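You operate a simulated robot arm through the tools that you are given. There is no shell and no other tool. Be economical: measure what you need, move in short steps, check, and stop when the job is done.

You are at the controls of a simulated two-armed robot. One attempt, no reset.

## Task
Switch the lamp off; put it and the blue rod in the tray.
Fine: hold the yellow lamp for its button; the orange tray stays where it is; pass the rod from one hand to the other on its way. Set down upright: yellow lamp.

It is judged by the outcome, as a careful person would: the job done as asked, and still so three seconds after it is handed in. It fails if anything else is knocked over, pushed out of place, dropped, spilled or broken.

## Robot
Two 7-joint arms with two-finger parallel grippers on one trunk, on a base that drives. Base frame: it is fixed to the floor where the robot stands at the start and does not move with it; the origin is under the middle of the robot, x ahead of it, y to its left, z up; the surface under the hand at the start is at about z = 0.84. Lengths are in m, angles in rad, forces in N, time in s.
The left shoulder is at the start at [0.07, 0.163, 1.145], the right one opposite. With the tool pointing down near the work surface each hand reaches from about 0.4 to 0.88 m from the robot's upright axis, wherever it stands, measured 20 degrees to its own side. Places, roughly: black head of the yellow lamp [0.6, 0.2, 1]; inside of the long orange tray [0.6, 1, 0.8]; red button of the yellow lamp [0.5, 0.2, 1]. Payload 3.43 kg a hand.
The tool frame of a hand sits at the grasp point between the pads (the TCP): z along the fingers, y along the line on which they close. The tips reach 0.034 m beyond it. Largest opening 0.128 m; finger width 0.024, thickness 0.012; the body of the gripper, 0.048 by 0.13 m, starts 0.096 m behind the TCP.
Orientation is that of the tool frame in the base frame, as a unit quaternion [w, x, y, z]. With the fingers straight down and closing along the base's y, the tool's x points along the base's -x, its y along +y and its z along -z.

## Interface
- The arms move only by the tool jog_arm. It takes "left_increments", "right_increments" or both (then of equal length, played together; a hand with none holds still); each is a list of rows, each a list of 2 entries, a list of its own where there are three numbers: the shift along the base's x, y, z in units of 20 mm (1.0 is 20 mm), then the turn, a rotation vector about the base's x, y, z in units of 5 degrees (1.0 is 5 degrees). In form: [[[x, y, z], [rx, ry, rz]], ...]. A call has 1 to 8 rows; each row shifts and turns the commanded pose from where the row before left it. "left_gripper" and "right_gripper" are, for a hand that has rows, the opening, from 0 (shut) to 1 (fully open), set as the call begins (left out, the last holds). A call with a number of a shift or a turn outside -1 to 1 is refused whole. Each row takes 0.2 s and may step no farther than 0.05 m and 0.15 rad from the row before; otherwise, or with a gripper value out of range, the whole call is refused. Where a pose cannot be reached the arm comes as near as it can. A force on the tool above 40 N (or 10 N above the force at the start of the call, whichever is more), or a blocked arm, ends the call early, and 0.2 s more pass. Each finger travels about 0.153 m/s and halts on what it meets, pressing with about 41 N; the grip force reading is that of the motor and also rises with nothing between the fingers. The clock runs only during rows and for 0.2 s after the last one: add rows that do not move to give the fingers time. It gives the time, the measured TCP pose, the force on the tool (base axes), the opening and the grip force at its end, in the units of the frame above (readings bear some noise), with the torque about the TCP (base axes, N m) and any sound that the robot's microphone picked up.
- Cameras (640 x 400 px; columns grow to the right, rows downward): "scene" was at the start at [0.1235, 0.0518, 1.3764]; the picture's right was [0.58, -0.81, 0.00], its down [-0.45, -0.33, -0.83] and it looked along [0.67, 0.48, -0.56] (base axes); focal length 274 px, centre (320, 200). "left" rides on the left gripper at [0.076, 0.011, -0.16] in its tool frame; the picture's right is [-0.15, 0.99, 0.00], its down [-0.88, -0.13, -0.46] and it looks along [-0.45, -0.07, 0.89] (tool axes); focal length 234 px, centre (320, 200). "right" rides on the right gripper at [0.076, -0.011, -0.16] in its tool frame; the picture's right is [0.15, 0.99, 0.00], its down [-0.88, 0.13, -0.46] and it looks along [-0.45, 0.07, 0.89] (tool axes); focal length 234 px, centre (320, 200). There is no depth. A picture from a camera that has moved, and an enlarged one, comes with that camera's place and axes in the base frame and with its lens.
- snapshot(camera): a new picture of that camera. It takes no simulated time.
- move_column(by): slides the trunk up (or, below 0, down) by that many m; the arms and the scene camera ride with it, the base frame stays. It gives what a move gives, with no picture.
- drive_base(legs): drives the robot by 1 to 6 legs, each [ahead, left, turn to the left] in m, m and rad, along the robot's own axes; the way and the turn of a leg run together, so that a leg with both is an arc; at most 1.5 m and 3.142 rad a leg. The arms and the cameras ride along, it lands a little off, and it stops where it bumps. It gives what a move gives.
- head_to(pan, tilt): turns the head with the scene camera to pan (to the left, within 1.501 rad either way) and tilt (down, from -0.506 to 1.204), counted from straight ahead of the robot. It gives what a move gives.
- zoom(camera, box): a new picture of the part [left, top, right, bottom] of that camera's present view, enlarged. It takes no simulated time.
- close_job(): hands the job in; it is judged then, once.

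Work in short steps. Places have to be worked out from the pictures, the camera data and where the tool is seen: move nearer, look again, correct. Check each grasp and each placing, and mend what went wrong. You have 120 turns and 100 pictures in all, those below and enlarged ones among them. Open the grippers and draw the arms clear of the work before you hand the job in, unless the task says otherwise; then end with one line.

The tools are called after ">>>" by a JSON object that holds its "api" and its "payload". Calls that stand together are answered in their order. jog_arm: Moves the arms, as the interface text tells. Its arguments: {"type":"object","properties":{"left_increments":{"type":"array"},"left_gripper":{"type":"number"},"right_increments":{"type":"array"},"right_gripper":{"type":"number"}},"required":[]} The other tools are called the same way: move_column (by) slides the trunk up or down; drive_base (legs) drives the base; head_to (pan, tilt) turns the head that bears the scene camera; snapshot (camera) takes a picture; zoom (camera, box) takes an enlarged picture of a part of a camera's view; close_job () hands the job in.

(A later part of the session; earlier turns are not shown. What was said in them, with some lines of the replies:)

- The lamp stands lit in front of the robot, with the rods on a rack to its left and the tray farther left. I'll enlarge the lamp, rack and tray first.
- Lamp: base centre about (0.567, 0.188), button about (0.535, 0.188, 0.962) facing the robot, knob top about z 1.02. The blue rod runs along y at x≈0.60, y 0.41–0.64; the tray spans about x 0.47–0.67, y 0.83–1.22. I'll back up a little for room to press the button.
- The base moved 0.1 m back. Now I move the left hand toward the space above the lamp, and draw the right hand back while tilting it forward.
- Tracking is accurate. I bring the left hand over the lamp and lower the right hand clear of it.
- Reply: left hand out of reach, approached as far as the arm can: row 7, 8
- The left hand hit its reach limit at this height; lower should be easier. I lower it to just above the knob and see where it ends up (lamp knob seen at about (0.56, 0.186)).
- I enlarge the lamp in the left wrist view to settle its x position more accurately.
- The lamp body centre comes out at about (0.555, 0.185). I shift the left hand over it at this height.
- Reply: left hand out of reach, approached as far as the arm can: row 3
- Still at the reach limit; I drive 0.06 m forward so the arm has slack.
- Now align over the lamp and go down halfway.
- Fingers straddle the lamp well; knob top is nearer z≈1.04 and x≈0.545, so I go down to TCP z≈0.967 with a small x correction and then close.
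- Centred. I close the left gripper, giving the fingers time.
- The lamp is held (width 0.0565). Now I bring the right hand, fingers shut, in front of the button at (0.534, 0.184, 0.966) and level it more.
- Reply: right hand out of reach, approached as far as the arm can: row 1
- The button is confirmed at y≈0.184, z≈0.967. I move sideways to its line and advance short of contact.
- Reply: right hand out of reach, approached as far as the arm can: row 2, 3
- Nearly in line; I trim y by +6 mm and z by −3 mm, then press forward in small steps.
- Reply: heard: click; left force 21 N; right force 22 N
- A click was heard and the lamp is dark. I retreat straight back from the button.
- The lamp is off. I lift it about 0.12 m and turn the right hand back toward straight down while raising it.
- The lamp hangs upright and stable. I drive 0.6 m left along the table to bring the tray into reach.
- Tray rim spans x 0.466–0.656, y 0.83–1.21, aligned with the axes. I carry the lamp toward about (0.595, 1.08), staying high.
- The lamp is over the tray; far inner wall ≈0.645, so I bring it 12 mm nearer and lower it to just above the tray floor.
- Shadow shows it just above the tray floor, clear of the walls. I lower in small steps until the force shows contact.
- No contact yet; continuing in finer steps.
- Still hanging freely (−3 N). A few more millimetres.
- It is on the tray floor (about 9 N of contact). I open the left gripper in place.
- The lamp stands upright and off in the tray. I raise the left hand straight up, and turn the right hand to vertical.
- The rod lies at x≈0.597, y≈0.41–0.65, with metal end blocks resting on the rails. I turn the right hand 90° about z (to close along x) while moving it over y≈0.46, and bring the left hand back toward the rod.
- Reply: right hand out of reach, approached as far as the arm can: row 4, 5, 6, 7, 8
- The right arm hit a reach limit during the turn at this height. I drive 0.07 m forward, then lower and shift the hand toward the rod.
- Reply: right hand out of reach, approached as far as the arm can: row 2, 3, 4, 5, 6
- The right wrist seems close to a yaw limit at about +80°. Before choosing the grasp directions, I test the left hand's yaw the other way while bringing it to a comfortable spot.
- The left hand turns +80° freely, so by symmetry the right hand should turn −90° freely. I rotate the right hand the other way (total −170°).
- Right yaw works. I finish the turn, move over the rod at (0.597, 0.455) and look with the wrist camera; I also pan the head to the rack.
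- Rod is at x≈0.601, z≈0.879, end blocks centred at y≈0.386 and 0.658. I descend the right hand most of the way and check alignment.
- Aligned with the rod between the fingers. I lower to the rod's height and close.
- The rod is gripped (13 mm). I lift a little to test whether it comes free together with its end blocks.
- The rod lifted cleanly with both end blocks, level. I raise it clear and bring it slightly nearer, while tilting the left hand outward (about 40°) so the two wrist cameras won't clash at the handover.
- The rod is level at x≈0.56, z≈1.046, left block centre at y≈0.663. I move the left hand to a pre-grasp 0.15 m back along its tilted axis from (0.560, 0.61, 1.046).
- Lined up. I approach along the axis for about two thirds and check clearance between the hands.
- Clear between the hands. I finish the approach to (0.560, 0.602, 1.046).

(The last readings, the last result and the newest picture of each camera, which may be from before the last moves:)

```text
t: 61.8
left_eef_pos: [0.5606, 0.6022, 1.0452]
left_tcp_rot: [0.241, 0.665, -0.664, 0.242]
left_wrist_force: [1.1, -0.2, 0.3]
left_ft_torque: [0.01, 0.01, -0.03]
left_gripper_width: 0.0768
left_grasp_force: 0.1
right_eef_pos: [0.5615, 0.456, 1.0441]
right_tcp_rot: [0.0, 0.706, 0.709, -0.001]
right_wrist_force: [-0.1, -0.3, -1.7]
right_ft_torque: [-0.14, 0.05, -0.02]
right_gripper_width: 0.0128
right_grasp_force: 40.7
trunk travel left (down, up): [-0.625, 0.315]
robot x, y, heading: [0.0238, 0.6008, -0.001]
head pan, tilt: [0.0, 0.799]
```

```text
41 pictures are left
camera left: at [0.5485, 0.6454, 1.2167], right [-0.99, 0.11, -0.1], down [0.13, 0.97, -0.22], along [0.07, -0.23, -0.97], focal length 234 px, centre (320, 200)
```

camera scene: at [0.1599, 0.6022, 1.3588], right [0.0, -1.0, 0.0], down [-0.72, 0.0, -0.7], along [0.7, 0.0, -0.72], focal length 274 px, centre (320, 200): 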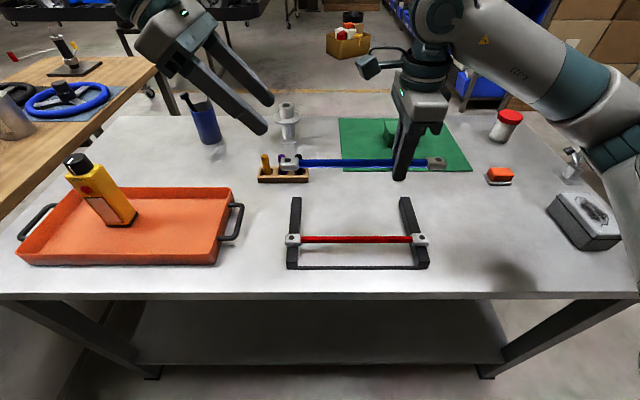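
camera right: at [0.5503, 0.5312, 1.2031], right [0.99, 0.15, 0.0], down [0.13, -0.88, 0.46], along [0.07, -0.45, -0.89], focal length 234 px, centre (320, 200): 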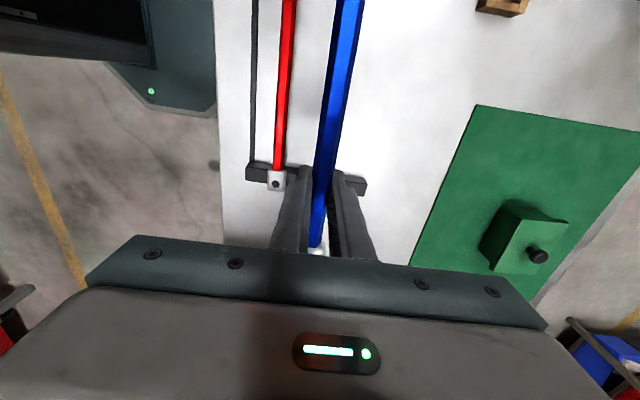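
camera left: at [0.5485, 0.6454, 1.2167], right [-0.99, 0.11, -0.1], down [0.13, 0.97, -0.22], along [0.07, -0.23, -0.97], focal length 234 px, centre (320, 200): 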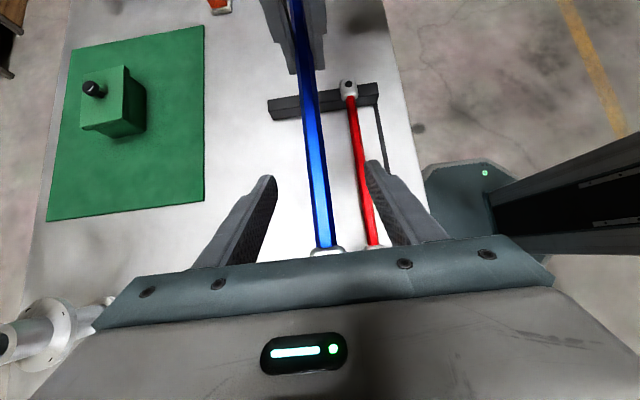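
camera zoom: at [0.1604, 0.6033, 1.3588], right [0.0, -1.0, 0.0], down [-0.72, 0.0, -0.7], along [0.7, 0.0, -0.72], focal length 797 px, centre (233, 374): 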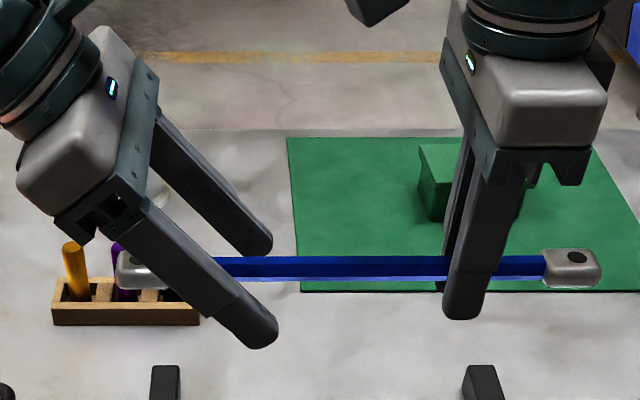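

Positioned on the rod with ~15 mm to the end block. I close the left gripper.

>>> {"api": "jog_arm", "payload": {"left_increments": [[[0, 0, 0], [0, 0, 0]], [[0, 0, 0], [0, 0, 0]], [[0, 0, 0], [0, 0, 0]], [[0, 0, 0], [0, 0, 0]]], "left_gripper": 0}}

>>> {"api": "zoom", "payload": {"camera": "scene", "box": [240, 80, 460, 200]}}

```text
t: 62.8
left_eef_pos: [0.5605, 0.6025, 1.0461]
left_tcp_rot: [-0.241, -0.664, 0.665, -0.242]
left_wrist_force: [0.6, -0.9, -1.3]
left_ft_torque: [0.04, -0.04, 0.25]
left_gripper_width: 0.0133
left_grasp_force: 41.0
right_eef_pos: [0.5601, 0.4555, 1.0441]
right_tcp_rot: [0.0, 0.706, 0.708, -0.001]
right_wrist_force: [-1.5, 1.4, -1.8]
right_ft_torque: [0.0, -0.03, -0.05]
right_gripper_width: 0.0132
right_grasp_force: 41.3
trunk travel left (down, up): [-0.625, 0.315]
robot x, y, heading: [0.0288, 0.6054, -0.003]
head pan, tilt: [0.0, 0.799]
```

```text
2.91 times, centred on (350, 140) of scene
camera zoom: at [0.1597, 0.6032, 1.3588], right [0.0, -1.0, 0.0], down [-0.72, 0.0, -0.7], along [0.7, 0.0, -0.72], focal length 797 px, centre (233, 374)
```

zoom: 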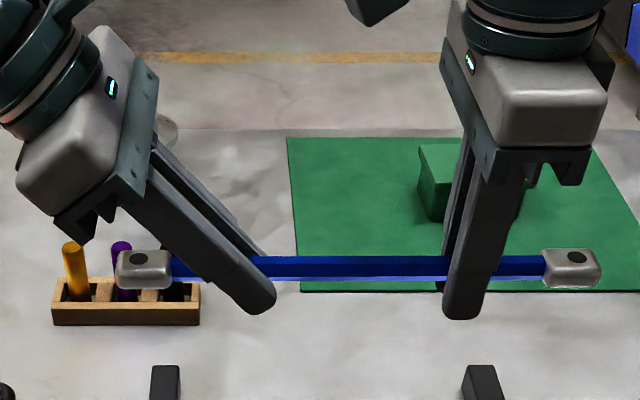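

Both hands hold the rod. I open the right gripper and raise the right hand away.

>>> {"api": "jog_arm", "payload": {"right_increments": [[[0, 0, 0], [0, 0, 0]], [[0, 0, 0], [0, 0, 0]], [[0, 0, 0], [0, 0, 0]]], "right_gripper": 0.5}}

>>> {"api": "jog_arm", "payload": {"right_increments": [[[0, 0, 1], [0, 0, 0]], [[0, 0, 1], [0, 0, 0]], [[0, -0.5, 1], [0, 0, 0]], [[0, -1, 1], [0, 0, 0]], [[0, -1, 0.5], [0, 0, 0]], [[0, -1, 0], [0, 0, 0]], [[0, -1, 0], [0, 0, 0]], [[0, -1, 0], [0, 0, 0]]]}}

>>> {"api": "snapshot", "payload": {"camera": "scene"}}

```text
t: 63.6
left_eef_pos: [0.5599, 0.602, 1.0459]
left_tcp_rot: [-0.241, -0.664, 0.665, -0.241]
left_wrist_force: [-0.2, -0.4, 0.8]
left_ft_torque: [0.14, 0.0, -0.03]
left_gripper_width: 0.0132
left_grasp_force: 41.2
right_eef_pos: [0.5603, 0.455, 1.0449]
right_tcp_rot: [-0.001, 0.706, 0.708, -0.002]
right_wrist_force: [0.2, 0.2, -0.6]
right_ft_torque: [-0.04, -0.02, -0.02]
right_gripper_width: 0.0642
right_grasp_force: 0.0
trunk travel left (down, up): [-0.625, 0.315]
robot x, y, heading: [0.0284, 0.606, -0.0]
head pan, tilt: [0.0, 0.799]
```

```text
t: 65.4
left_eef_pos: [0.5604, 0.6014, 1.0464]
left_tcp_rot: [0.24, 0.665, -0.664, 0.243]
left_wrist_force: [-0.1, -0.5, -0.1]
left_ft_torque: [0.16, -0.01, -0.01]
left_gripper_width: 0.0135
left_grasp_force: 41.2
right_eef_pos: [0.5617, 0.3436, 1.1346]
right_tcp_rot: [0.0, 0.706, 0.708, 0.0]
right_wrist_force: [0.2, -0.3, -0.7]
right_ft_torque: [0.04, -0.03, 0.0]
right_gripper_width: 0.0639
right_grasp_force: 0.1
trunk travel left (down, up): [-0.625, 0.315]
robot x, y, heading: [0.0252, 0.6027, 0.0]
head pan, tilt: [0.0, 0.799]
```

```text
39 pictures are left
camera scene: at [0.1592, 0.6022, 1.3589], right [0.0, -1.0, 0.0], down [-0.72, 0.0, -0.7], along [0.7, 0.0, -0.72], focal length 274 px, centre (320, 200)
```

scene: 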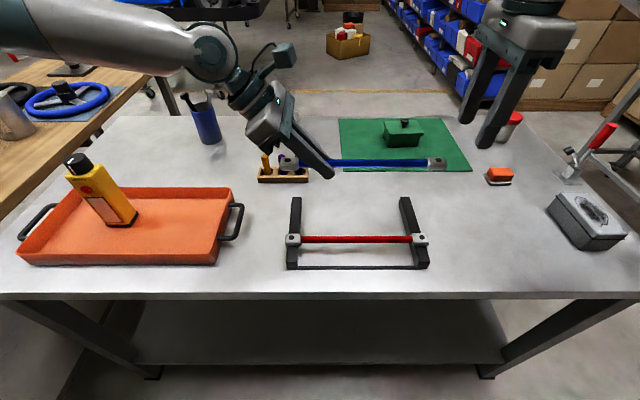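

The handover worked, but with the rod at the TCP the tips would stick 34 mm below it and force a drop into the tray. I'll have the right hand re-hold the rod briefly so the left can regrip nearer its fingertips; right returns along its path.

>>> {"api": "jog_arm", "payload": {"right_increments": [[[0, 1, 0], [0, 0, 0]], [[0, 1, 0], [0, 0, 0]], [[0, 1, 0], [0, 0, 0]], [[0, 1, -0.5], [0, 0, 0]], [[0, 1, -1], [0, 0, 0]], [[0, 0.5, -1], [0, 0, 0]], [[0, 0, -1], [0, 0, 0]], [[0, 0, -1], [0, 0, 0]]]}}

>>> {"api": "snapshot", "payload": {"camera": "right"}}

>>> {"api": "zoom", "payload": {"camera": "scene", "box": [240, 80, 460, 200]}}

```text
t: 67.2
left_eef_pos: [0.5609, 0.6019, 1.0461]
left_tcp_rot: [-0.241, -0.664, 0.665, -0.241]
left_wrist_force: [-0.4, -0.3, -0.7]
left_ft_torque: [0.16, -0.01, -0.03]
left_gripper_width: 0.0135
left_grasp_force: 41.3
right_eef_pos: [0.5602, 0.4573, 1.0447]
right_tcp_rot: [-0.001, 0.706, 0.709, -0.001]
right_wrist_force: [0.1, -0.3, 0.8]
right_ft_torque: [0.01, -0.03, 0.03]
right_gripper_width: 0.0643
right_grasp_force: 0.0
trunk travel left (down, up): [-0.625, 0.315]
robot x, y, heading: [0.0262, 0.6017, -0.002]
head pan, tilt: [0.0, 0.799]
```

```text
38 pictures are left
camera right: at [0.5502, 0.5325, 1.2028], right [0.99, 0.15, 0.0], down [0.13, -0.88, 0.46], along [0.07, -0.45, -0.89], focal length 234 px, centre (320, 200)
```

right: 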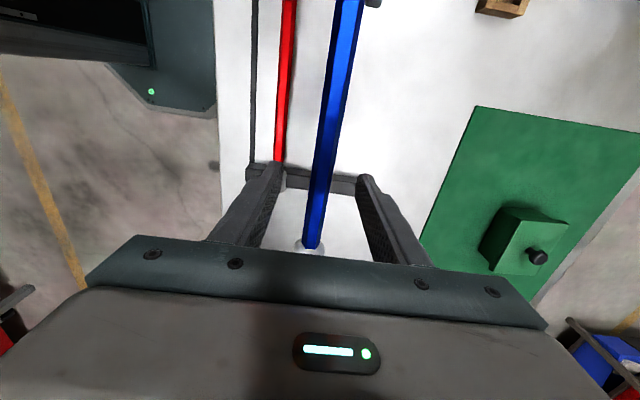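

```text
2.91 times, centred on (350, 140) of scene
camera zoom: at [0.16, 0.6031, 1.3588], right [0.0, -1.0, 0.0], down [-0.72, 0.0, -0.7], along [0.7, 0.0, -0.72], focal length 797 px, centre (233, 374)
```

zoom: 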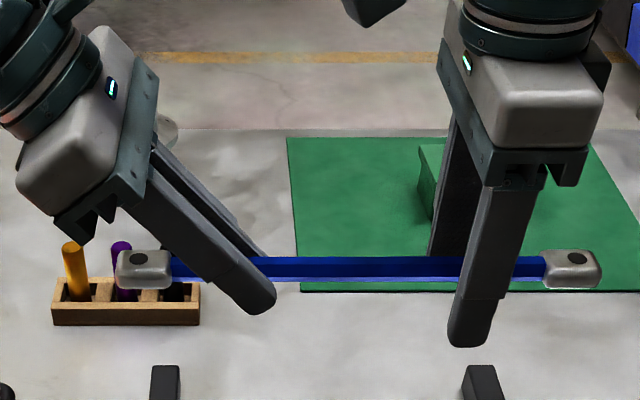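

Right hand straddles the rod again. I close the right gripper first.

>>> {"api": "jog_arm", "payload": {"right_increments": [[[0, 0, 0], [0, 0, 0]], [[0, 0, 0], [0, 0, 0]], [[0, 0, 0], [0, 0, 0]]], "right_gripper": 0}}

```text
t: 68.0
left_eef_pos: [0.5597, 0.6023, 1.0456]
left_tcp_rot: [-0.241, -0.664, 0.665, -0.242]
left_wrist_force: [2.5, -1.8, -0.9]
left_ft_torque: [0.12, -0.04, 0.42]
left_gripper_width: 0.0134
left_grasp_force: 40.8
right_eef_pos: [0.5617, 0.4571, 1.0435]
right_tcp_rot: [0.0, 0.706, 0.709, -0.001]
right_wrist_force: [-2.6, 1.4, 0.3]
right_ft_torque: [0.02, 0.0, 0.0]
right_gripper_width: 0.0133
right_grasp_force: 40.6
trunk travel left (down, up): [-0.625, 0.315]
robot x, y, heading: [0.0266, 0.6074, -0.001]
head pan, tilt: [0.0, 0.799]
```

Right holds the rod. I open the left a little, raise it 17 mm so the rod sits near the fingertips.

>>> {"api": "jog_arm", "payload": {"left_increments": [[[0, 0, 0], [0, 0, 0]], [[0, 0, 0], [0, 0, 0]], [[0, 0, 0.85], [0, 0, 0]], [[0, 0, 0], [0, 0, 0]]], "left_gripper": 0.35}}

>>> {"api": "zoom", "payload": {"camera": "scene", "box": [240, 80, 460, 200]}}

```text
t: 69.0
left_eef_pos: [0.56, 0.6014, 1.0639]
left_tcp_rot: [-0.241, -0.664, 0.665, -0.242]
left_wrist_force: [0.1, 0.2, -0.7]
left_ft_torque: [-0.05, 0.0, 0.0]
left_gripper_width: 0.0448
left_grasp_force: 0.1
right_eef_pos: [0.5604, 0.4554, 1.0433]
right_tcp_rot: [0.001, 0.706, 0.708, -0.002]
right_wrist_force: [0.1, -0.4, -0.8]
right_ft_torque: [-0.09, 0.0, 0.0]
right_gripper_width: 0.0132
right_grasp_force: 41.3
trunk travel left (down, up): [-0.625, 0.315]
robot x, y, heading: [0.0265, 0.605, -0.002]
head pan, tilt: [0.0, 0.799]
```

```text
2.91 times, centred on (350, 140) of scene
camera zoom: at [0.16, 0.6034, 1.3588], right [0.0, -1.0, 0.0], down [-0.72, 0.0, -0.7], along [0.7, 0.0, -0.72], focal length 797 px, centre (233, 374)
```

zoom: 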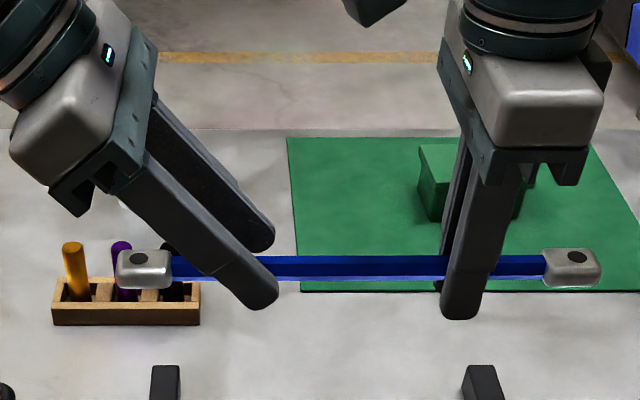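

Slightly too near the tips (rod about 29 mm past the TCP); I lower the left by 5 mm and close.

>>> {"api": "jog_arm", "payload": {"left_increments": [[[0, 0, -0.25], [0, 0, 0]], [[0, 0, 0], [0, 0, 0]]]}}

>>> {"api": "jog_arm", "payload": {"left_increments": [[[0, 0, 0], [0, 0, 0]], [[0, 0, 0], [0, 0, 0]], [[0, 0, 0], [0, 0, 0]]], "left_gripper": 0}}

>>> {"api": "zoom", "payload": {"camera": "scene", "box": [270, 120, 370, 190]}}

```text
t: 69.6
left_eef_pos: [0.5608, 0.602, 1.0583]
left_tcp_rot: [-0.241, -0.664, 0.665, -0.241]
left_wrist_force: [-0.3, 0.5, 0.6]
left_ft_torque: [0.01, 0.05, -0.01]
left_gripper_width: 0.045
left_grasp_force: 0.0
right_eef_pos: [0.5598, 0.4574, 1.0441]
right_tcp_rot: [0.0, 0.706, 0.708, -0.001]
right_wrist_force: [-0.8, -0.3, -0.1]
right_ft_torque: [-0.14, 0.02, 0.02]
right_gripper_width: 0.0132
right_grasp_force: 41.2
trunk travel left (down, up): [-0.625, 0.315]
robot x, y, heading: [0.0274, 0.601, -0.004]
head pan, tilt: [0.0, 0.799]
```

```text
t: 70.4
left_eef_pos: [0.5601, 0.6022, 1.0593]
left_tcp_rot: [-0.241, -0.665, 0.665, -0.241]
left_wrist_force: [1.1, 0.1, -0.1]
left_ft_torque: [0.03, 0.02, 0.15]
left_gripper_width: 0.013
left_grasp_force: 40.9
right_eef_pos: [0.5608, 0.4565, 1.0447]
right_tcp_rot: [-0.001, 0.706, 0.708, -0.001]
right_wrist_force: [-0.8, -0.5, -0.2]
right_ft_torque: [-0.02, -0.07, -0.1]
right_gripper_width: 0.0133
right_grasp_force: 41.1
trunk travel left (down, up): [-0.625, 0.315]
robot x, y, heading: [0.0262, 0.5986, -0.005]
head pan, tilt: [0.0, 0.799]
```

```text
5.71 times, centred on (320, 155) of scene
camera zoom: at [0.1596, 0.6032, 1.3588], right [0.0, -1.0, 0.0], down [-0.72, 0.0, -0.7], along [0.7, 0.0, -0.72], focal length 1565 px, centre (320, 457)
```

zoom: 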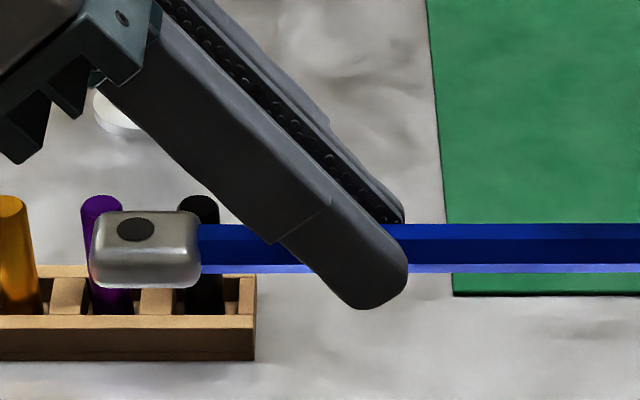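

Good grip with the rod near the fingertips. I release with the right hand and raise it away.

>>> {"api": "jog_arm", "payload": {"right_increments": [[[0, 0, 0], [0, 0, 0]], [[0, 0, 0], [0, 0, 0]], [[0, 0, 0], [0, 0, 0]]], "right_gripper": 0.5}}

>>> {"api": "jog_arm", "payload": {"right_increments": [[[0, 0, 1], [0, 0, 0]], [[0, 0, 1], [0, 0, 0]], [[0, -0.5, 1], [0, 0, 0]], [[0, -1, 1], [0, 0, 0]], [[0, -1, 0.5], [0, 0, 0]], [[0, -1, 0], [0, 0, 0]], [[0, -1, 0], [0, 0, 0]], [[0, -1, 0], [0, 0, 0]]]}}

>>> {"api": "snapshot", "payload": {"camera": "scene"}}

```text
t: 71.2
left_eef_pos: [0.5598, 0.6019, 1.0596]
left_tcp_rot: [-0.241, -0.665, 0.665, -0.241]
left_wrist_force: [0.2, -0.5, 1.0]
left_ft_torque: [0.13, 0.01, -0.04]
left_gripper_width: 0.0133
left_grasp_force: 41.2
right_eef_pos: [0.5619, 0.4565, 1.0443]
right_tcp_rot: [0.0, 0.706, 0.708, -0.001]
right_wrist_force: [0.8, 0.0, 1.1]
right_ft_torque: [-0.02, -0.04, 0.04]
right_gripper_width: 0.0638
right_grasp_force: 0.1
trunk travel left (down, up): [-0.625, 0.315]
robot x, y, heading: [0.026, 0.6054, 0.001]
head pan, tilt: [0.0, 0.799]
```

```text
t: 73.0
left_eef_pos: [0.5596, 0.6005, 1.0582]
left_tcp_rot: [0.239, 0.665, -0.665, 0.242]
left_wrist_force: [0.6, -0.3, 0.6]
left_ft_torque: [0.18, 0.03, -0.03]
left_gripper_width: 0.013
left_grasp_force: 40.7
right_eef_pos: [0.5613, 0.3438, 1.1343]
right_tcp_rot: [0.0, 0.706, 0.708, -0.001]
right_wrist_force: [0.0, 0.0, 0.4]
right_ft_torque: [0.03, -0.04, 0.0]
right_gripper_width: 0.0642
right_grasp_force: 0.0
trunk travel left (down, up): [-0.625, 0.315]
robot x, y, heading: [0.0234, 0.6073, -0.007]
head pan, tilt: [0.0, 0.799]
```

```text
34 pictures are left
camera scene: at [0.1592, 0.6023, 1.3589], right [0.0, -1.0, 0.0], down [-0.72, 0.0, -0.7], along [0.7, 0.0, -0.72], focal length 274 px, centre (320, 200)
```

scene: 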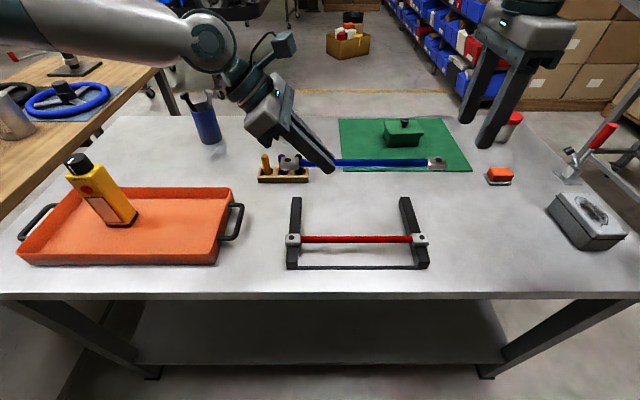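

The rod is held level by the left hand. I pull it nearer (x≈0.507) and raise it a bit so it passes in front of the lamp, then drive 0.25 m left.

>>> {"api": "jog_arm", "payload": {"left_increments": [[[-0.9, 0, 0.5], [0, 0, 0]], [[-0.9, 0, 0.5], [0, 0, 0]], [[-0.85, 0, 0.5], [0, 0, 0]], [[0, 0, 0.5], [0, 0, 0]]]}}

>>> {"api": "drive_base", "payload": {"legs": [[0, 0.25, 0]]}}

>>> {"api": "snapshot", "payload": {"camera": "scene"}}

```text
t: 74.0
left_eef_pos: [0.5075, 0.6016, 1.0977]
left_tcp_rot: [0.24, 0.665, -0.665, 0.242]
left_wrist_force: [-0.2, 0.5, -2.0]
left_ft_torque: [0.15, 0.01, 0.02]
left_gripper_width: 0.0135
left_grasp_force: 40.8
right_eef_pos: [0.5626, 0.3447, 1.1343]
right_tcp_rot: [0.0, 0.706, 0.708, -0.001]
right_wrist_force: [0.4, -0.2, -0.6]
right_ft_torque: [0.02, 0.03, -0.01]
right_gripper_width: 0.0642
right_grasp_force: 0.0
trunk travel left (down, up): [-0.625, 0.315]
robot x, y, heading: [0.027, 0.6071, 0.0]
head pan, tilt: [0.0, 0.799]
```

```text
t: 75.8
left_eef_pos: [0.5079, 0.8477, 1.0972]
left_tcp_rot: [-0.241, -0.663, 0.667, -0.242]
left_wrist_force: [0.2, -0.2, -2.5]
left_ft_torque: [0.14, -0.01, -0.04]
left_gripper_width: 0.0132
left_grasp_force: 41.3
right_eef_pos: [0.5622, 0.5916, 1.1344]
right_tcp_rot: [0.0, 0.708, 0.706, -0.002]
right_wrist_force: [-0.2, 0.5, -1.0]
right_ft_torque: [0.05, 0.01, -0.01]
right_gripper_width: 0.0643
right_grasp_force: 0.0
trunk travel left (down, up): [-0.625, 0.315]
robot x, y, heading: [0.0291, 0.855, -0.003]
head pan, tilt: [0.0, 0.799]
```

```text
33 pictures are left
camera scene: at [0.1605, 0.8512, 1.3588], right [-0.01, -1.0, 0.0], down [-0.72, 0.0, -0.7], along [0.7, 0.0, -0.72], focal length 274 px, centre (320, 200)
```

scene: 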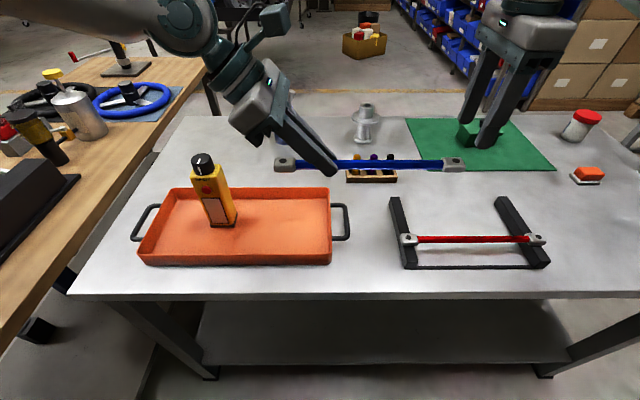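

Clear so far. I carry the rod +0.25 m in y with the arm, over the near part of the tray.

>>> {"api": "jog_arm", "payload": {"left_increments": [[[0, 1, 0], [0, 0, 0]], [[0, 1, 0], [0, 0, 0]], [[0, 1, 0], [0, 0, 0]], [[0, 1, 0], [0, 0, 0]], [[0, 1, 0], [0, 0, 0]], [[0, 1, 0], [0, 0, 0]], [[0, 1, 0], [0, 0, 0]], [[0, 1, 0], [0, 0, 0]]]}}

>>> {"api": "jog_arm", "payload": {"left_increments": [[[0, 1, 0], [0, 0, 0]], [[0, 1, 0], [0, 0, 0]], [[0, 1, 0], [0, 0, 0]], [[0, 1, 0], [0, 0, 0]], [[0, 0.5, 0], [0, 0, 0]]]}}

>>> {"api": "head_to", "payload": {"pan": 0.35, "tilt": 0.9}}

>>> {"api": "snapshot", "payload": {"camera": "scene"}}

>>> {"api": "snapshot", "payload": {"camera": "left"}}

```text
t: 77.6
left_eef_pos: [0.5083, 1.0076, 1.0999]
left_tcp_rot: [-0.24, -0.663, 0.666, -0.242]
left_wrist_force: [0.1, 0.1, -1.5]
left_ft_torque: [0.14, -0.01, -0.01]
left_gripper_width: 0.0131
left_grasp_force: 41.0
right_eef_pos: [0.561, 0.5922, 1.1344]
right_tcp_rot: [0.0, 0.708, 0.706, -0.001]
right_wrist_force: [-0.2, 0.0, -0.6]
right_ft_torque: [-0.03, -0.02, 0.03]
right_gripper_width: 0.064
right_grasp_force: 0.2
trunk travel left (down, up): [-0.625, 0.315]
robot x, y, heading: [0.0275, 0.8492, -0.007]
head pan, tilt: [0.0, 0.799]
```

```text
t: 78.8
left_eef_pos: [0.5089, 1.0989, 1.0979]
left_tcp_rot: [-0.241, -0.664, 0.666, -0.241]
left_wrist_force: [0.8, 0.3, -1.4]
left_ft_torque: [0.13, -0.02, 0.01]
left_gripper_width: 0.0132
left_grasp_force: 41.0
right_eef_pos: [0.5617, 0.592, 1.1339]
right_tcp_rot: [0.0, 0.707, 0.707, -0.001]
right_wrist_force: [-0.2, 0.5, 0.0]
right_ft_torque: [-0.03, 0.02, 0.0]
right_gripper_width: 0.0638
right_grasp_force: 0.1
trunk travel left (down, up): [-0.625, 0.315]
robot x, y, heading: [0.0283, 0.8521, -0.008]
head pan, tilt: [0.0, 0.799]
```

```text
t: 79.6
left_eef_pos: [0.5086, 1.0995, 1.099]
left_tcp_rot: [-0.242, -0.662, 0.667, -0.242]
left_wrist_force: [0.5, -0.5, -2.3]
left_ft_torque: [0.14, 0.01, 0.0]
left_gripper_width: 0.0133
left_grasp_force: 40.8
right_eef_pos: [0.562, 0.592, 1.1343]
right_tcp_rot: [0.0, 0.707, 0.707, -0.001]
right_wrist_force: [0.0, -0.1, 0.7]
right_ft_torque: [0.0, -0.03, -0.02]
right_gripper_width: 0.0639
right_grasp_force: 0.0
trunk travel left (down, up): [-0.625, 0.315]
robot x, y, heading: [0.0285, 0.8534, -0.003]
head pan, tilt: [0.351, 0.901]
```

```text
32 pictures are left
camera scene: at [0.1508, 0.8776, 1.3509], right [0.34, -0.94, 0.0], down [-0.74, -0.26, -0.62], along [0.58, 0.21, -0.78], focal length 274 px, centre (320, 200)
```

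scene: 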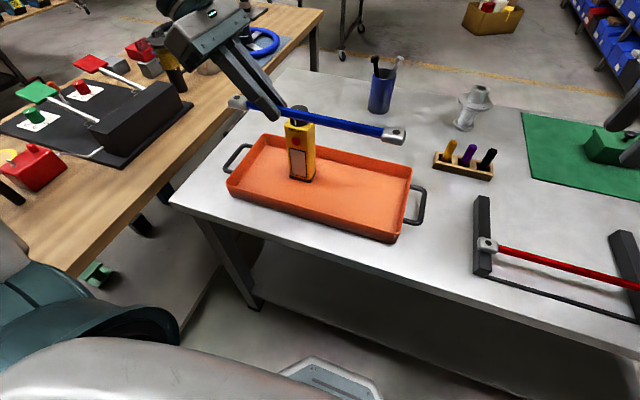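

```text
31 pictures are left
camera left: at [0.4962, 1.1423, 1.2691], right [-0.99, 0.12, -0.1], down [0.14, 0.97, -0.22], along [0.07, -0.23, -0.97], focal length 234 px, centre (320, 200)
```

left: 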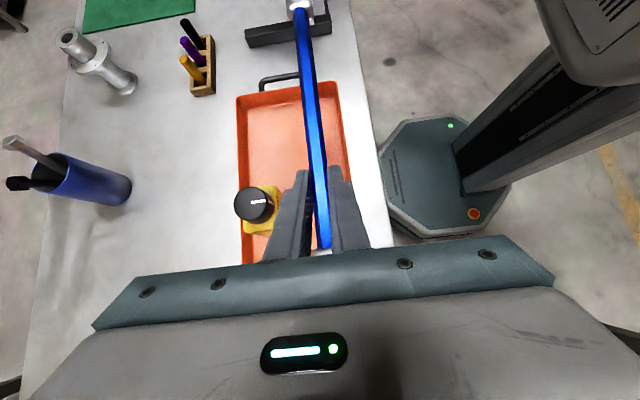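

Rod centre ≈ (0.509, 1.022), extents y 0.867–1.178, fitting the tray (0.83–1.215) in front of the lamp. I shift 8 mm away from the near wall and lower 0.16 m.

>>> {"api": "jog_arm", "payload": {"left_increments": [[[0.4, 0, -1], [0, 0, 0]], [[0, 0, -1], [0, 0, 0]], [[0, 0, -1], [0, 0, 0]], [[0, 0, -1], [0, 0, 0]], [[0, 0, -1], [0, 0, 0]], [[0, 0, -1], [0, 0, 0]], [[0, 0, -1], [0, 0, 0]], [[0, 0, -1], [0, 0, 0]]]}}

>>> {"api": "zoom", "payload": {"camera": "scene", "box": [200, 60, 440, 250]}}

>>> {"api": "snapshot", "payload": {"camera": "left"}}

```text
t: 81.4
left_eef_pos: [0.5167, 1.0997, 0.9382]
left_tcp_rot: [-0.241, -0.663, 0.667, -0.24]
left_wrist_force: [0.4, 0.4, -1.4]
left_ft_torque: [0.15, 0.0, 0.03]
left_gripper_width: 0.0131
left_grasp_force: 41.2
right_eef_pos: [0.5626, 0.5913, 1.1343]
right_tcp_rot: [0.001, 0.708, 0.706, -0.001]
right_wrist_force: [-0.5, -0.5, -0.2]
right_ft_torque: [0.02, 0.03, -0.03]
right_gripper_width: 0.0641
right_grasp_force: 0.1
trunk travel left (down, up): [-0.625, 0.315]
robot x, y, heading: [0.0265, 0.851, -0.004]
head pan, tilt: [0.351, 0.901]
```

```text
2.11 times, centred on (320, 155) of scene
camera zoom: at [0.1514, 0.8779, 1.3509], right [0.34, -0.94, 0.0], down [-0.74, -0.27, -0.62], along [0.58, 0.21, -0.78], focal length 577 px, centre (320, 295)
```

zoom: 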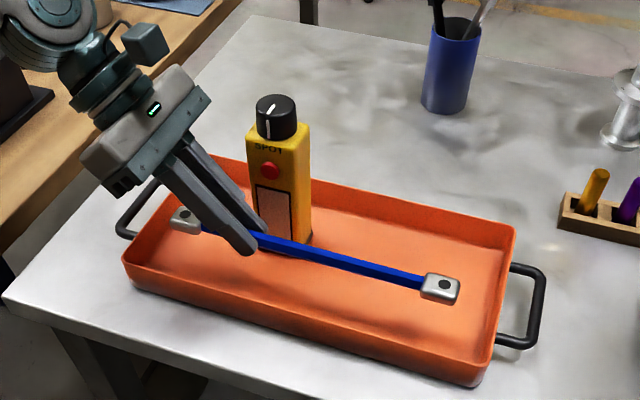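

```text
29 pictures are left
camera left: at [0.5051, 1.1438, 1.1085], right [-0.99, 0.12, -0.1], down [0.13, 0.97, -0.22], along [0.07, -0.23, -0.97], focal length 234 px, centre (320, 200)
```

left: 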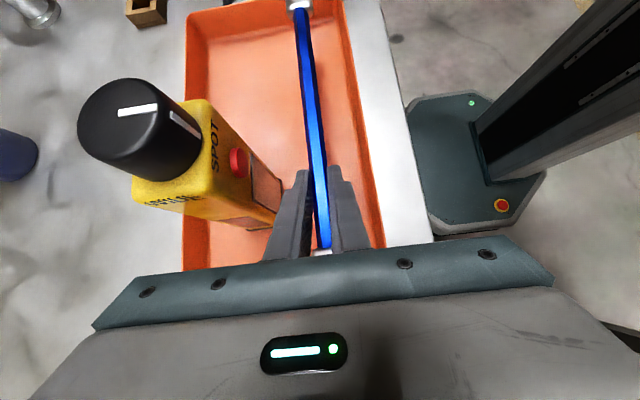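

Everything clears. I lower 0.048 m further and then check before touching down.

>>> {"api": "jog_arm", "payload": {"left_increments": [[[0, 0, -1], [0, 0, 0]], [[0, 0, -1], [0, 0, 0]], [[0, 0, -0.4], [0, 0, 0]], [[0, 0, 0], [0, 0, 0]]]}}

>>> {"api": "zoom", "payload": {"camera": "scene", "box": [230, 90, 430, 250]}}

```text
t: 82.4
left_eef_pos: [0.5171, 1.0999, 0.8908]
left_tcp_rot: [-0.242, -0.662, 0.667, -0.241]
left_wrist_force: [0.8, -1.1, -1.1]
left_ft_torque: [0.15, 0.0, -0.03]
left_gripper_width: 0.0132
left_grasp_force: 40.7
right_eef_pos: [0.5616, 0.5911, 1.1344]
right_tcp_rot: [0.0, 0.708, 0.707, -0.001]
right_wrist_force: [0.1, -0.4, -0.5]
right_ft_torque: [0.01, 0.03, 0.02]
right_gripper_width: 0.0641
right_grasp_force: 0.0
trunk travel left (down, up): [-0.625, 0.315]
robot x, y, heading: [0.0298, 0.856, -0.008]
head pan, tilt: [0.351, 0.901]
```

```text
2.50 times, centred on (330, 170) of scene
camera zoom: at [0.1509, 0.8776, 1.3509], right [0.34, -0.94, 0.0], down [-0.74, -0.27, -0.62], along [0.58, 0.21, -0.78], focal length 685 px, centre (295, 275)
```

zoom: 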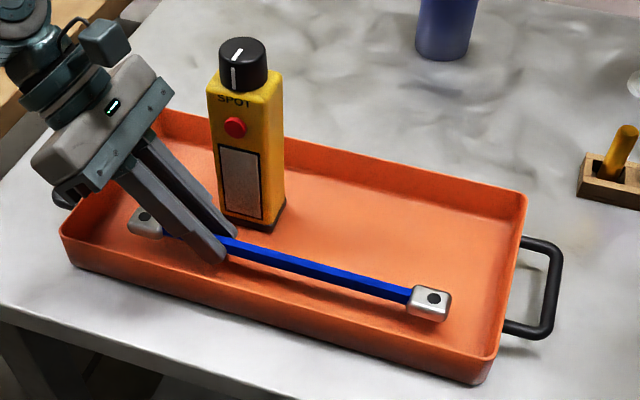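

Close to the floor and clear of lamp and walls. I lower in small steps looking for contact.

>>> {"api": "jog_arm", "payload": {"left_increments": [[[0, 0, -0.25], [0, 0, 0]], [[0, 0, -0.15], [0, 0, 0]]]}}

```text
t: 83.0
left_eef_pos: [0.5167, 1.0985, 0.8818]
left_tcp_rot: [-0.241, -0.662, 0.667, -0.241]
left_wrist_force: [-1.0, 1.0, -2.4]
left_ft_torque: [0.17, -0.01, 0.01]
left_gripper_width: 0.0133
left_grasp_force: 41.3
right_eef_pos: [0.5617, 0.5922, 1.1332]
right_tcp_rot: [0.0, 0.707, 0.707, -0.001]
right_wrist_force: [0.3, -0.9, -0.4]
right_ft_torque: [-0.01, 0.01, -0.04]
right_gripper_width: 0.0641
right_grasp_force: 0.1
trunk travel left (down, up): [-0.625, 0.315]
robot x, y, heading: [0.0288, 0.8524, -0.007]
head pan, tilt: [0.351, 0.901]
```

No contact yet; another 4 mm.

>>> {"api": "jog_arm", "payload": {"left_increments": [[[0, 0, -0.2], [0, 0, 0]], [[0, 0, 0], [0, 0, 0]]]}}

>>> {"api": "zoom", "payload": {"camera": "scene", "box": [250, 140, 420, 230]}}

```text
t: 83.6
left_eef_pos: [0.5159, 1.0996, 0.8769]
left_tcp_rot: [-0.241, -0.662, 0.667, -0.241]
left_wrist_force: [0.6, -1.0, -1.8]
left_ft_torque: [0.13, 0.0, 0.03]
left_gripper_width: 0.0131
left_grasp_force: 40.6
right_eef_pos: [0.5615, 0.5907, 1.1339]
right_tcp_rot: [0.0, 0.707, 0.707, 0.0]
right_wrist_force: [0.6, 0.9, 0.3]
right_ft_torque: [0.01, 0.01, -0.02]
right_gripper_width: 0.064
right_grasp_force: 0.1
trunk travel left (down, up): [-0.625, 0.315]
robot x, y, heading: [0.028, 0.8545, -0.006]
head pan, tilt: [0.351, 0.901]
```

```text
3.76 times, centred on (335, 185) of scene
camera zoom: at [0.1507, 0.8775, 1.3509], right [0.34, -0.94, 0.0], down [-0.74, -0.27, -0.62], along [0.58, 0.21, -0.78], focal length 1031 px, centre (264, 256)
```

zoom: 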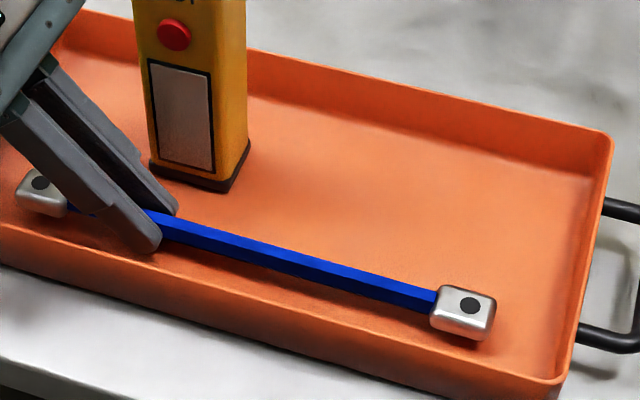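

Still hanging; very near. Another 2–4 mm.

>>> {"api": "jog_arm", "payload": {"left_increments": [[[0, 0, -0.1], [0, 0, 0]], [[0, 0, -0.1], [0, 0, 0]]]}}

```text
t: 84.2
left_eef_pos: [0.5156, 1.0981, 0.8773]
left_tcp_rot: [-0.239, -0.662, 0.667, -0.244]
left_wrist_force: [0.6, 13.5, 34.5]
left_ft_torque: [0.13, 0.13, -0.29]
left_gripper_width: 0.0133
left_grasp_force: 40.7
right_eef_pos: [0.5594, 0.5915, 1.1358]
right_tcp_rot: [0.001, 0.708, 0.707, -0.001]
right_wrist_force: [-0.3, 0.5, 0.0]
right_ft_torque: [0.0, 0.03, 0.01]
right_gripper_width: 0.0639
right_grasp_force: 0.0
trunk travel left (down, up): [-0.625, 0.315]
robot x, y, heading: [0.0259, 0.8545, -0.005]
head pan, tilt: [0.351, 0.901]
```

Firm contact (34 N). I ease up about 3 mm to take off the pressure.

>>> {"api": "jog_arm", "payload": {"left_increments": [[[0, 0, 0.14], [0, 0, 0]], [[0, 0, 0], [0, 0, 0]]]}}

>>> {"api": "zoom", "payload": {"camera": "scene", "box": [250, 140, 330, 210]}}

```text
t: 84.8
left_eef_pos: [0.5168, 1.0988, 0.8779]
left_tcp_rot: [-0.24, -0.663, 0.667, -0.242]
left_wrist_force: [4.9, 9.3, 29.8]
left_ft_torque: [0.11, -0.06, 0.29]
left_gripper_width: 0.0131
left_grasp_force: 40.9
right_eef_pos: [0.5599, 0.5921, 1.1365]
right_tcp_rot: [0.0, 0.708, 0.706, -0.001]
right_wrist_force: [-0.4, -0.4, -1.0]
right_ft_torque: [-0.03, -0.02, 0.01]
right_gripper_width: 0.0642
right_grasp_force: 0.1
trunk travel left (down, up): [-0.625, 0.315]
robot x, y, heading: [0.0259, 0.8534, -0.007]
head pan, tilt: [0.351, 0.901]
```

```text
5.71 times, centred on (290, 175) of scene
camera zoom: at [0.1488, 0.8777, 1.3512], right [0.34, -0.94, 0.0], down [-0.74, -0.27, -0.62], along [0.59, 0.21, -0.78], focal length 1565 px, centre (491, 343)
```

zoom: 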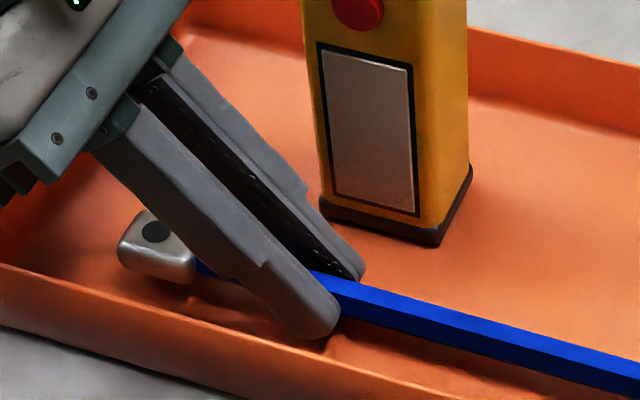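

Still pressing about 30 N; ease up 2 mm more.

>>> {"api": "jog_arm", "payload": {"left_increments": [[[0, 0, 0.12], [0, 0, 0]], [[0, 0, 0], [0, 0, 0]]]}}

```text
t: 85.4
left_eef_pos: [0.5147, 1.0994, 0.8775]
left_tcp_rot: [-0.243, -0.662, 0.667, -0.241]
left_wrist_force: [3.7, 1.2, 7.3]
left_ft_torque: [0.06, -0.08, 0.06]
left_gripper_width: 0.0133
left_grasp_force: 40.8
right_eef_pos: [0.5602, 0.5901, 1.1343]
right_tcp_rot: [0.0, 0.707, 0.707, -0.002]
right_wrist_force: [-0.5, -0.7, -0.1]
right_ft_torque: [0.03, 0.02, 0.02]
right_gripper_width: 0.0639
right_grasp_force: 0.0
trunk travel left (down, up): [-0.625, 0.315]
robot x, y, heading: [0.0271, 0.8547, -0.008]
head pan, tilt: [0.351, 0.901]
```

Light contact now. I open the gripper modestly to release the rod.

>>> {"api": "jog_arm", "payload": {"left_increments": [[[0, 0, 0], [0, 0, 0]], [[0, 0, 0], [0, 0, 0]], [[0, 0, 0], [0, 0, 0]]], "left_gripper": 0.25}}

>>> {"api": "zoom", "payload": {"camera": "scene", "box": [230, 110, 430, 250]}}

>>> {"api": "snapshot", "payload": {"camera": "left"}}

```text
t: 86.2
left_eef_pos: [0.5164, 1.0983, 0.8782]
left_tcp_rot: [-0.241, -0.663, 0.666, -0.242]
left_wrist_force: [0.4, -0.5, 0.3]
left_ft_torque: [-0.01, 0.0, 0.01]
left_gripper_width: 0.0319
left_grasp_force: 0.1
right_eef_pos: [0.5631, 0.591, 1.1336]
right_tcp_rot: [-0.001, 0.707, 0.707, -0.001]
right_wrist_force: [1.3, -0.3, -0.1]
right_ft_torque: [-0.01, 0.0, 0.02]
right_gripper_width: 0.0644
right_grasp_force: 0.1
trunk travel left (down, up): [-0.625, 0.315]
robot x, y, heading: [0.0229, 0.8526, -0.003]
head pan, tilt: [0.351, 0.901]
```

```text
2.86 times, centred on (330, 180) of scene
camera zoom: at [0.1505, 0.8775, 1.3509], right [0.34, -0.94, 0.0], down [-0.74, -0.27, -0.62], along [0.58, 0.21, -0.78], focal length 783 px, centre (291, 257)
```

zoom: 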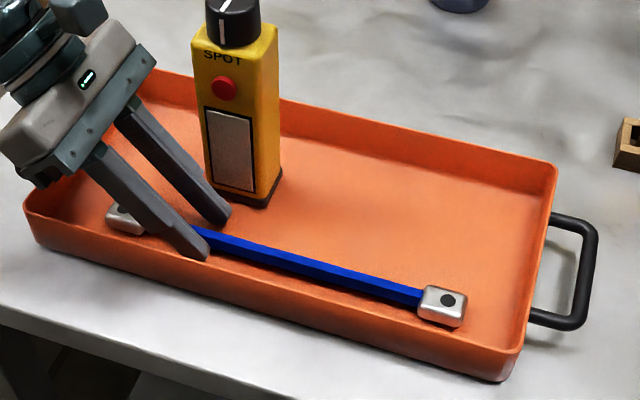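

```text
24 pictures are left
camera left: at [0.5041, 1.142, 1.0496], right [-0.99, 0.12, -0.1], down [0.14, 0.97, -0.22], along [0.07, -0.23, -0.97], focal length 234 px, centre (320, 200)
```

left: 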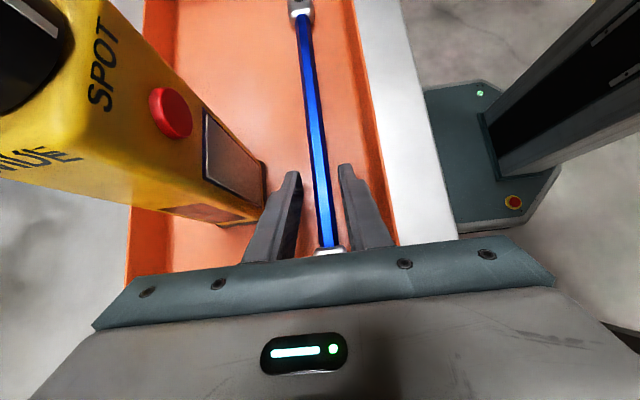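

Rod released flat in the tray. I lift the left hand straight up, clear of the lamp.

>>> {"api": "jog_arm", "payload": {"left_increments": [[[0, 0, 0.5], [0, 0, 0]], [[0, 0, 1], [0, 0, 0]], [[0, 0, 1], [0, 0, 0]], [[0, 0, 1], [0, 0, 0]], [[0, 0, 1], [0, 0, 0]], [[0, 0, 1], [0, 0, 0]], [[0, 0, 1], [0, 0, 0]], [[0, 0, 1], [0, 0, 0]]]}}

>>> {"api": "jog_arm", "payload": {"left_increments": [[[0, 0, 1], [0, 0, 0]], [[-1, 0, 1], [0, 0, 0]], [[-1, 0, 1], [0, 0, 0]], [[-1, -1, 0], [0, 0, 0]], [[-1, -1, 0], [0, 0, 0]], [[-1, -1, 0], [0, 0, 0]], [[0, -1, 0], [0, 0, 0]]], "left_gripper": 0.9}}

>>> {"api": "snapshot", "payload": {"camera": "scene"}}

>>> {"api": "zoom", "payload": {"camera": "scene", "box": [210, 90, 430, 250]}}

```text
t: 88.0
left_eef_pos: [0.5148, 1.1009, 1.0292]
left_tcp_rot: [-0.24, -0.663, 0.667, -0.241]
left_wrist_force: [-0.3, 0.0, 1.0]
left_ft_torque: [0.02, 0.0, 0.02]
left_gripper_width: 0.0322
left_grasp_force: 0.0
right_eef_pos: [0.5612, 0.5898, 1.1347]
right_tcp_rot: [0.0, 0.708, 0.707, -0.001]
right_wrist_force: [0.1, -0.4, 0.0]
right_ft_torque: [0.05, -0.02, 0.0]
right_gripper_width: 0.0643
right_grasp_force: 0.0
trunk travel left (down, up): [-0.625, 0.315]
robot x, y, heading: [0.0288, 0.8499, -0.005]
head pan, tilt: [0.351, 0.901]
```

```text
t: 89.6
left_eef_pos: [0.4177, 1.0162, 1.0902]
left_tcp_rot: [-0.241, -0.663, 0.666, -0.241]
left_wrist_force: [-0.6, 0.0, -0.4]
left_ft_torque: [-0.02, -0.03, 0.0]
left_gripper_width: 0.1152
left_grasp_force: 0.0
right_eef_pos: [0.5623, 0.5896, 1.133]
right_tcp_rot: [-0.001, 0.708, 0.706, 0.0]
right_wrist_force: [0.0, -0.1, -0.9]
right_ft_torque: [0.0, 0.05, 0.0]
right_gripper_width: 0.0639
right_grasp_force: 0.1
trunk travel left (down, up): [-0.625, 0.315]
robot x, y, heading: [0.0301, 0.8537, -0.005]
head pan, tilt: [0.351, 0.901]
```

```text
23 pictures are left
camera scene: at [0.1517, 0.8761, 1.3508], right [0.34, -0.94, 0.0], down [-0.74, -0.26, -0.62], along [0.58, 0.21, -0.78], focal length 274 px, centre (320, 200)
```

scene: 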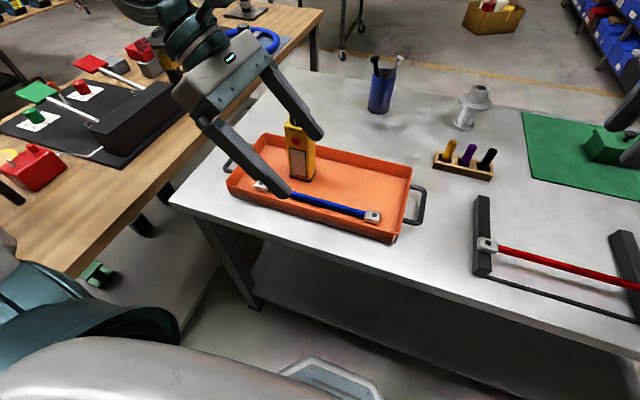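

```text
2.50 times, centred on (320, 170) of scene
camera zoom: at [0.1517, 0.8761, 1.3508], right [0.34, -0.94, 0.0], down [-0.74, -0.26, -0.62], along [0.58, 0.21, -0.78], focal length 685 px, centre (320, 275)
```

zoom: 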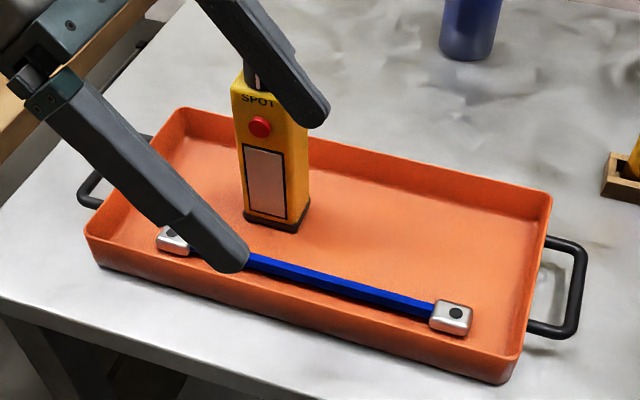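

The lamp stands dark and upright, the rod lies flat in the tray, and the tray hasn't moved. I draw the left hand further up and away.

>>> {"api": "jog_arm", "payload": {"left_increments": [[[0, -1, 1], [0, 0, 0]], [[0, -1, 1], [0, 0, 0]], [[0, -1, 1], [0, 0, 0]], [[0, -1, 1], [0, 0, 0]], [[0, -1, 0], [0, 0, 0]], [[0, -1, 0], [0, 0, 0]]]}}

>>> {"api": "snapshot", "payload": {"camera": "scene"}}

```text
t: 91.0
left_eef_pos: [0.4157, 0.8971, 1.1686]
left_tcp_rot: [-0.241, -0.663, 0.666, -0.242]
left_wrist_force: [0.9, -0.1, 0.1]
left_ft_torque: [0.01, 0.0, 0.01]
left_gripper_width: 0.115
left_grasp_force: 0.0
right_eef_pos: [0.5613, 0.5898, 1.134]
right_tcp_rot: [0.0, 0.708, 0.707, 0.0]
right_wrist_force: [0.8, -0.3, 0.2]
right_ft_torque: [0.04, 0.0, 0.0]
right_gripper_width: 0.0641
right_grasp_force: 0.0
trunk travel left (down, up): [-0.625, 0.315]
robot x, y, heading: [0.0295, 0.8505, -0.009]
head pan, tilt: [0.351, 0.901]
```

```text
21 pictures are left
camera scene: at [0.1508, 0.8763, 1.3509], right [0.34, -0.94, 0.0], down [-0.74, -0.26, -0.62], along [0.58, 0.21, -0.78], focal length 274 px, centre (320, 200)
```

scene: 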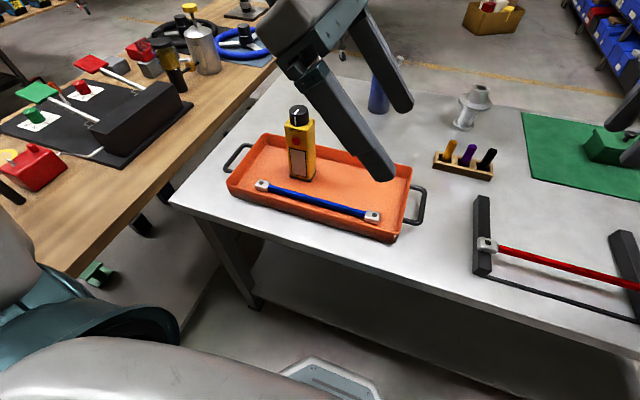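

Everything is in place, both grippers are empty and open, and the arms are clear of the work. I hand the job in.

>>> {"api": "close_job", "payload": {}}

```text
The job is handed in.
```

The lamp is switched off and stands upright in the orange tray. The blue rod, passed from the right hand to the left, lies beside it. The tray did not move.
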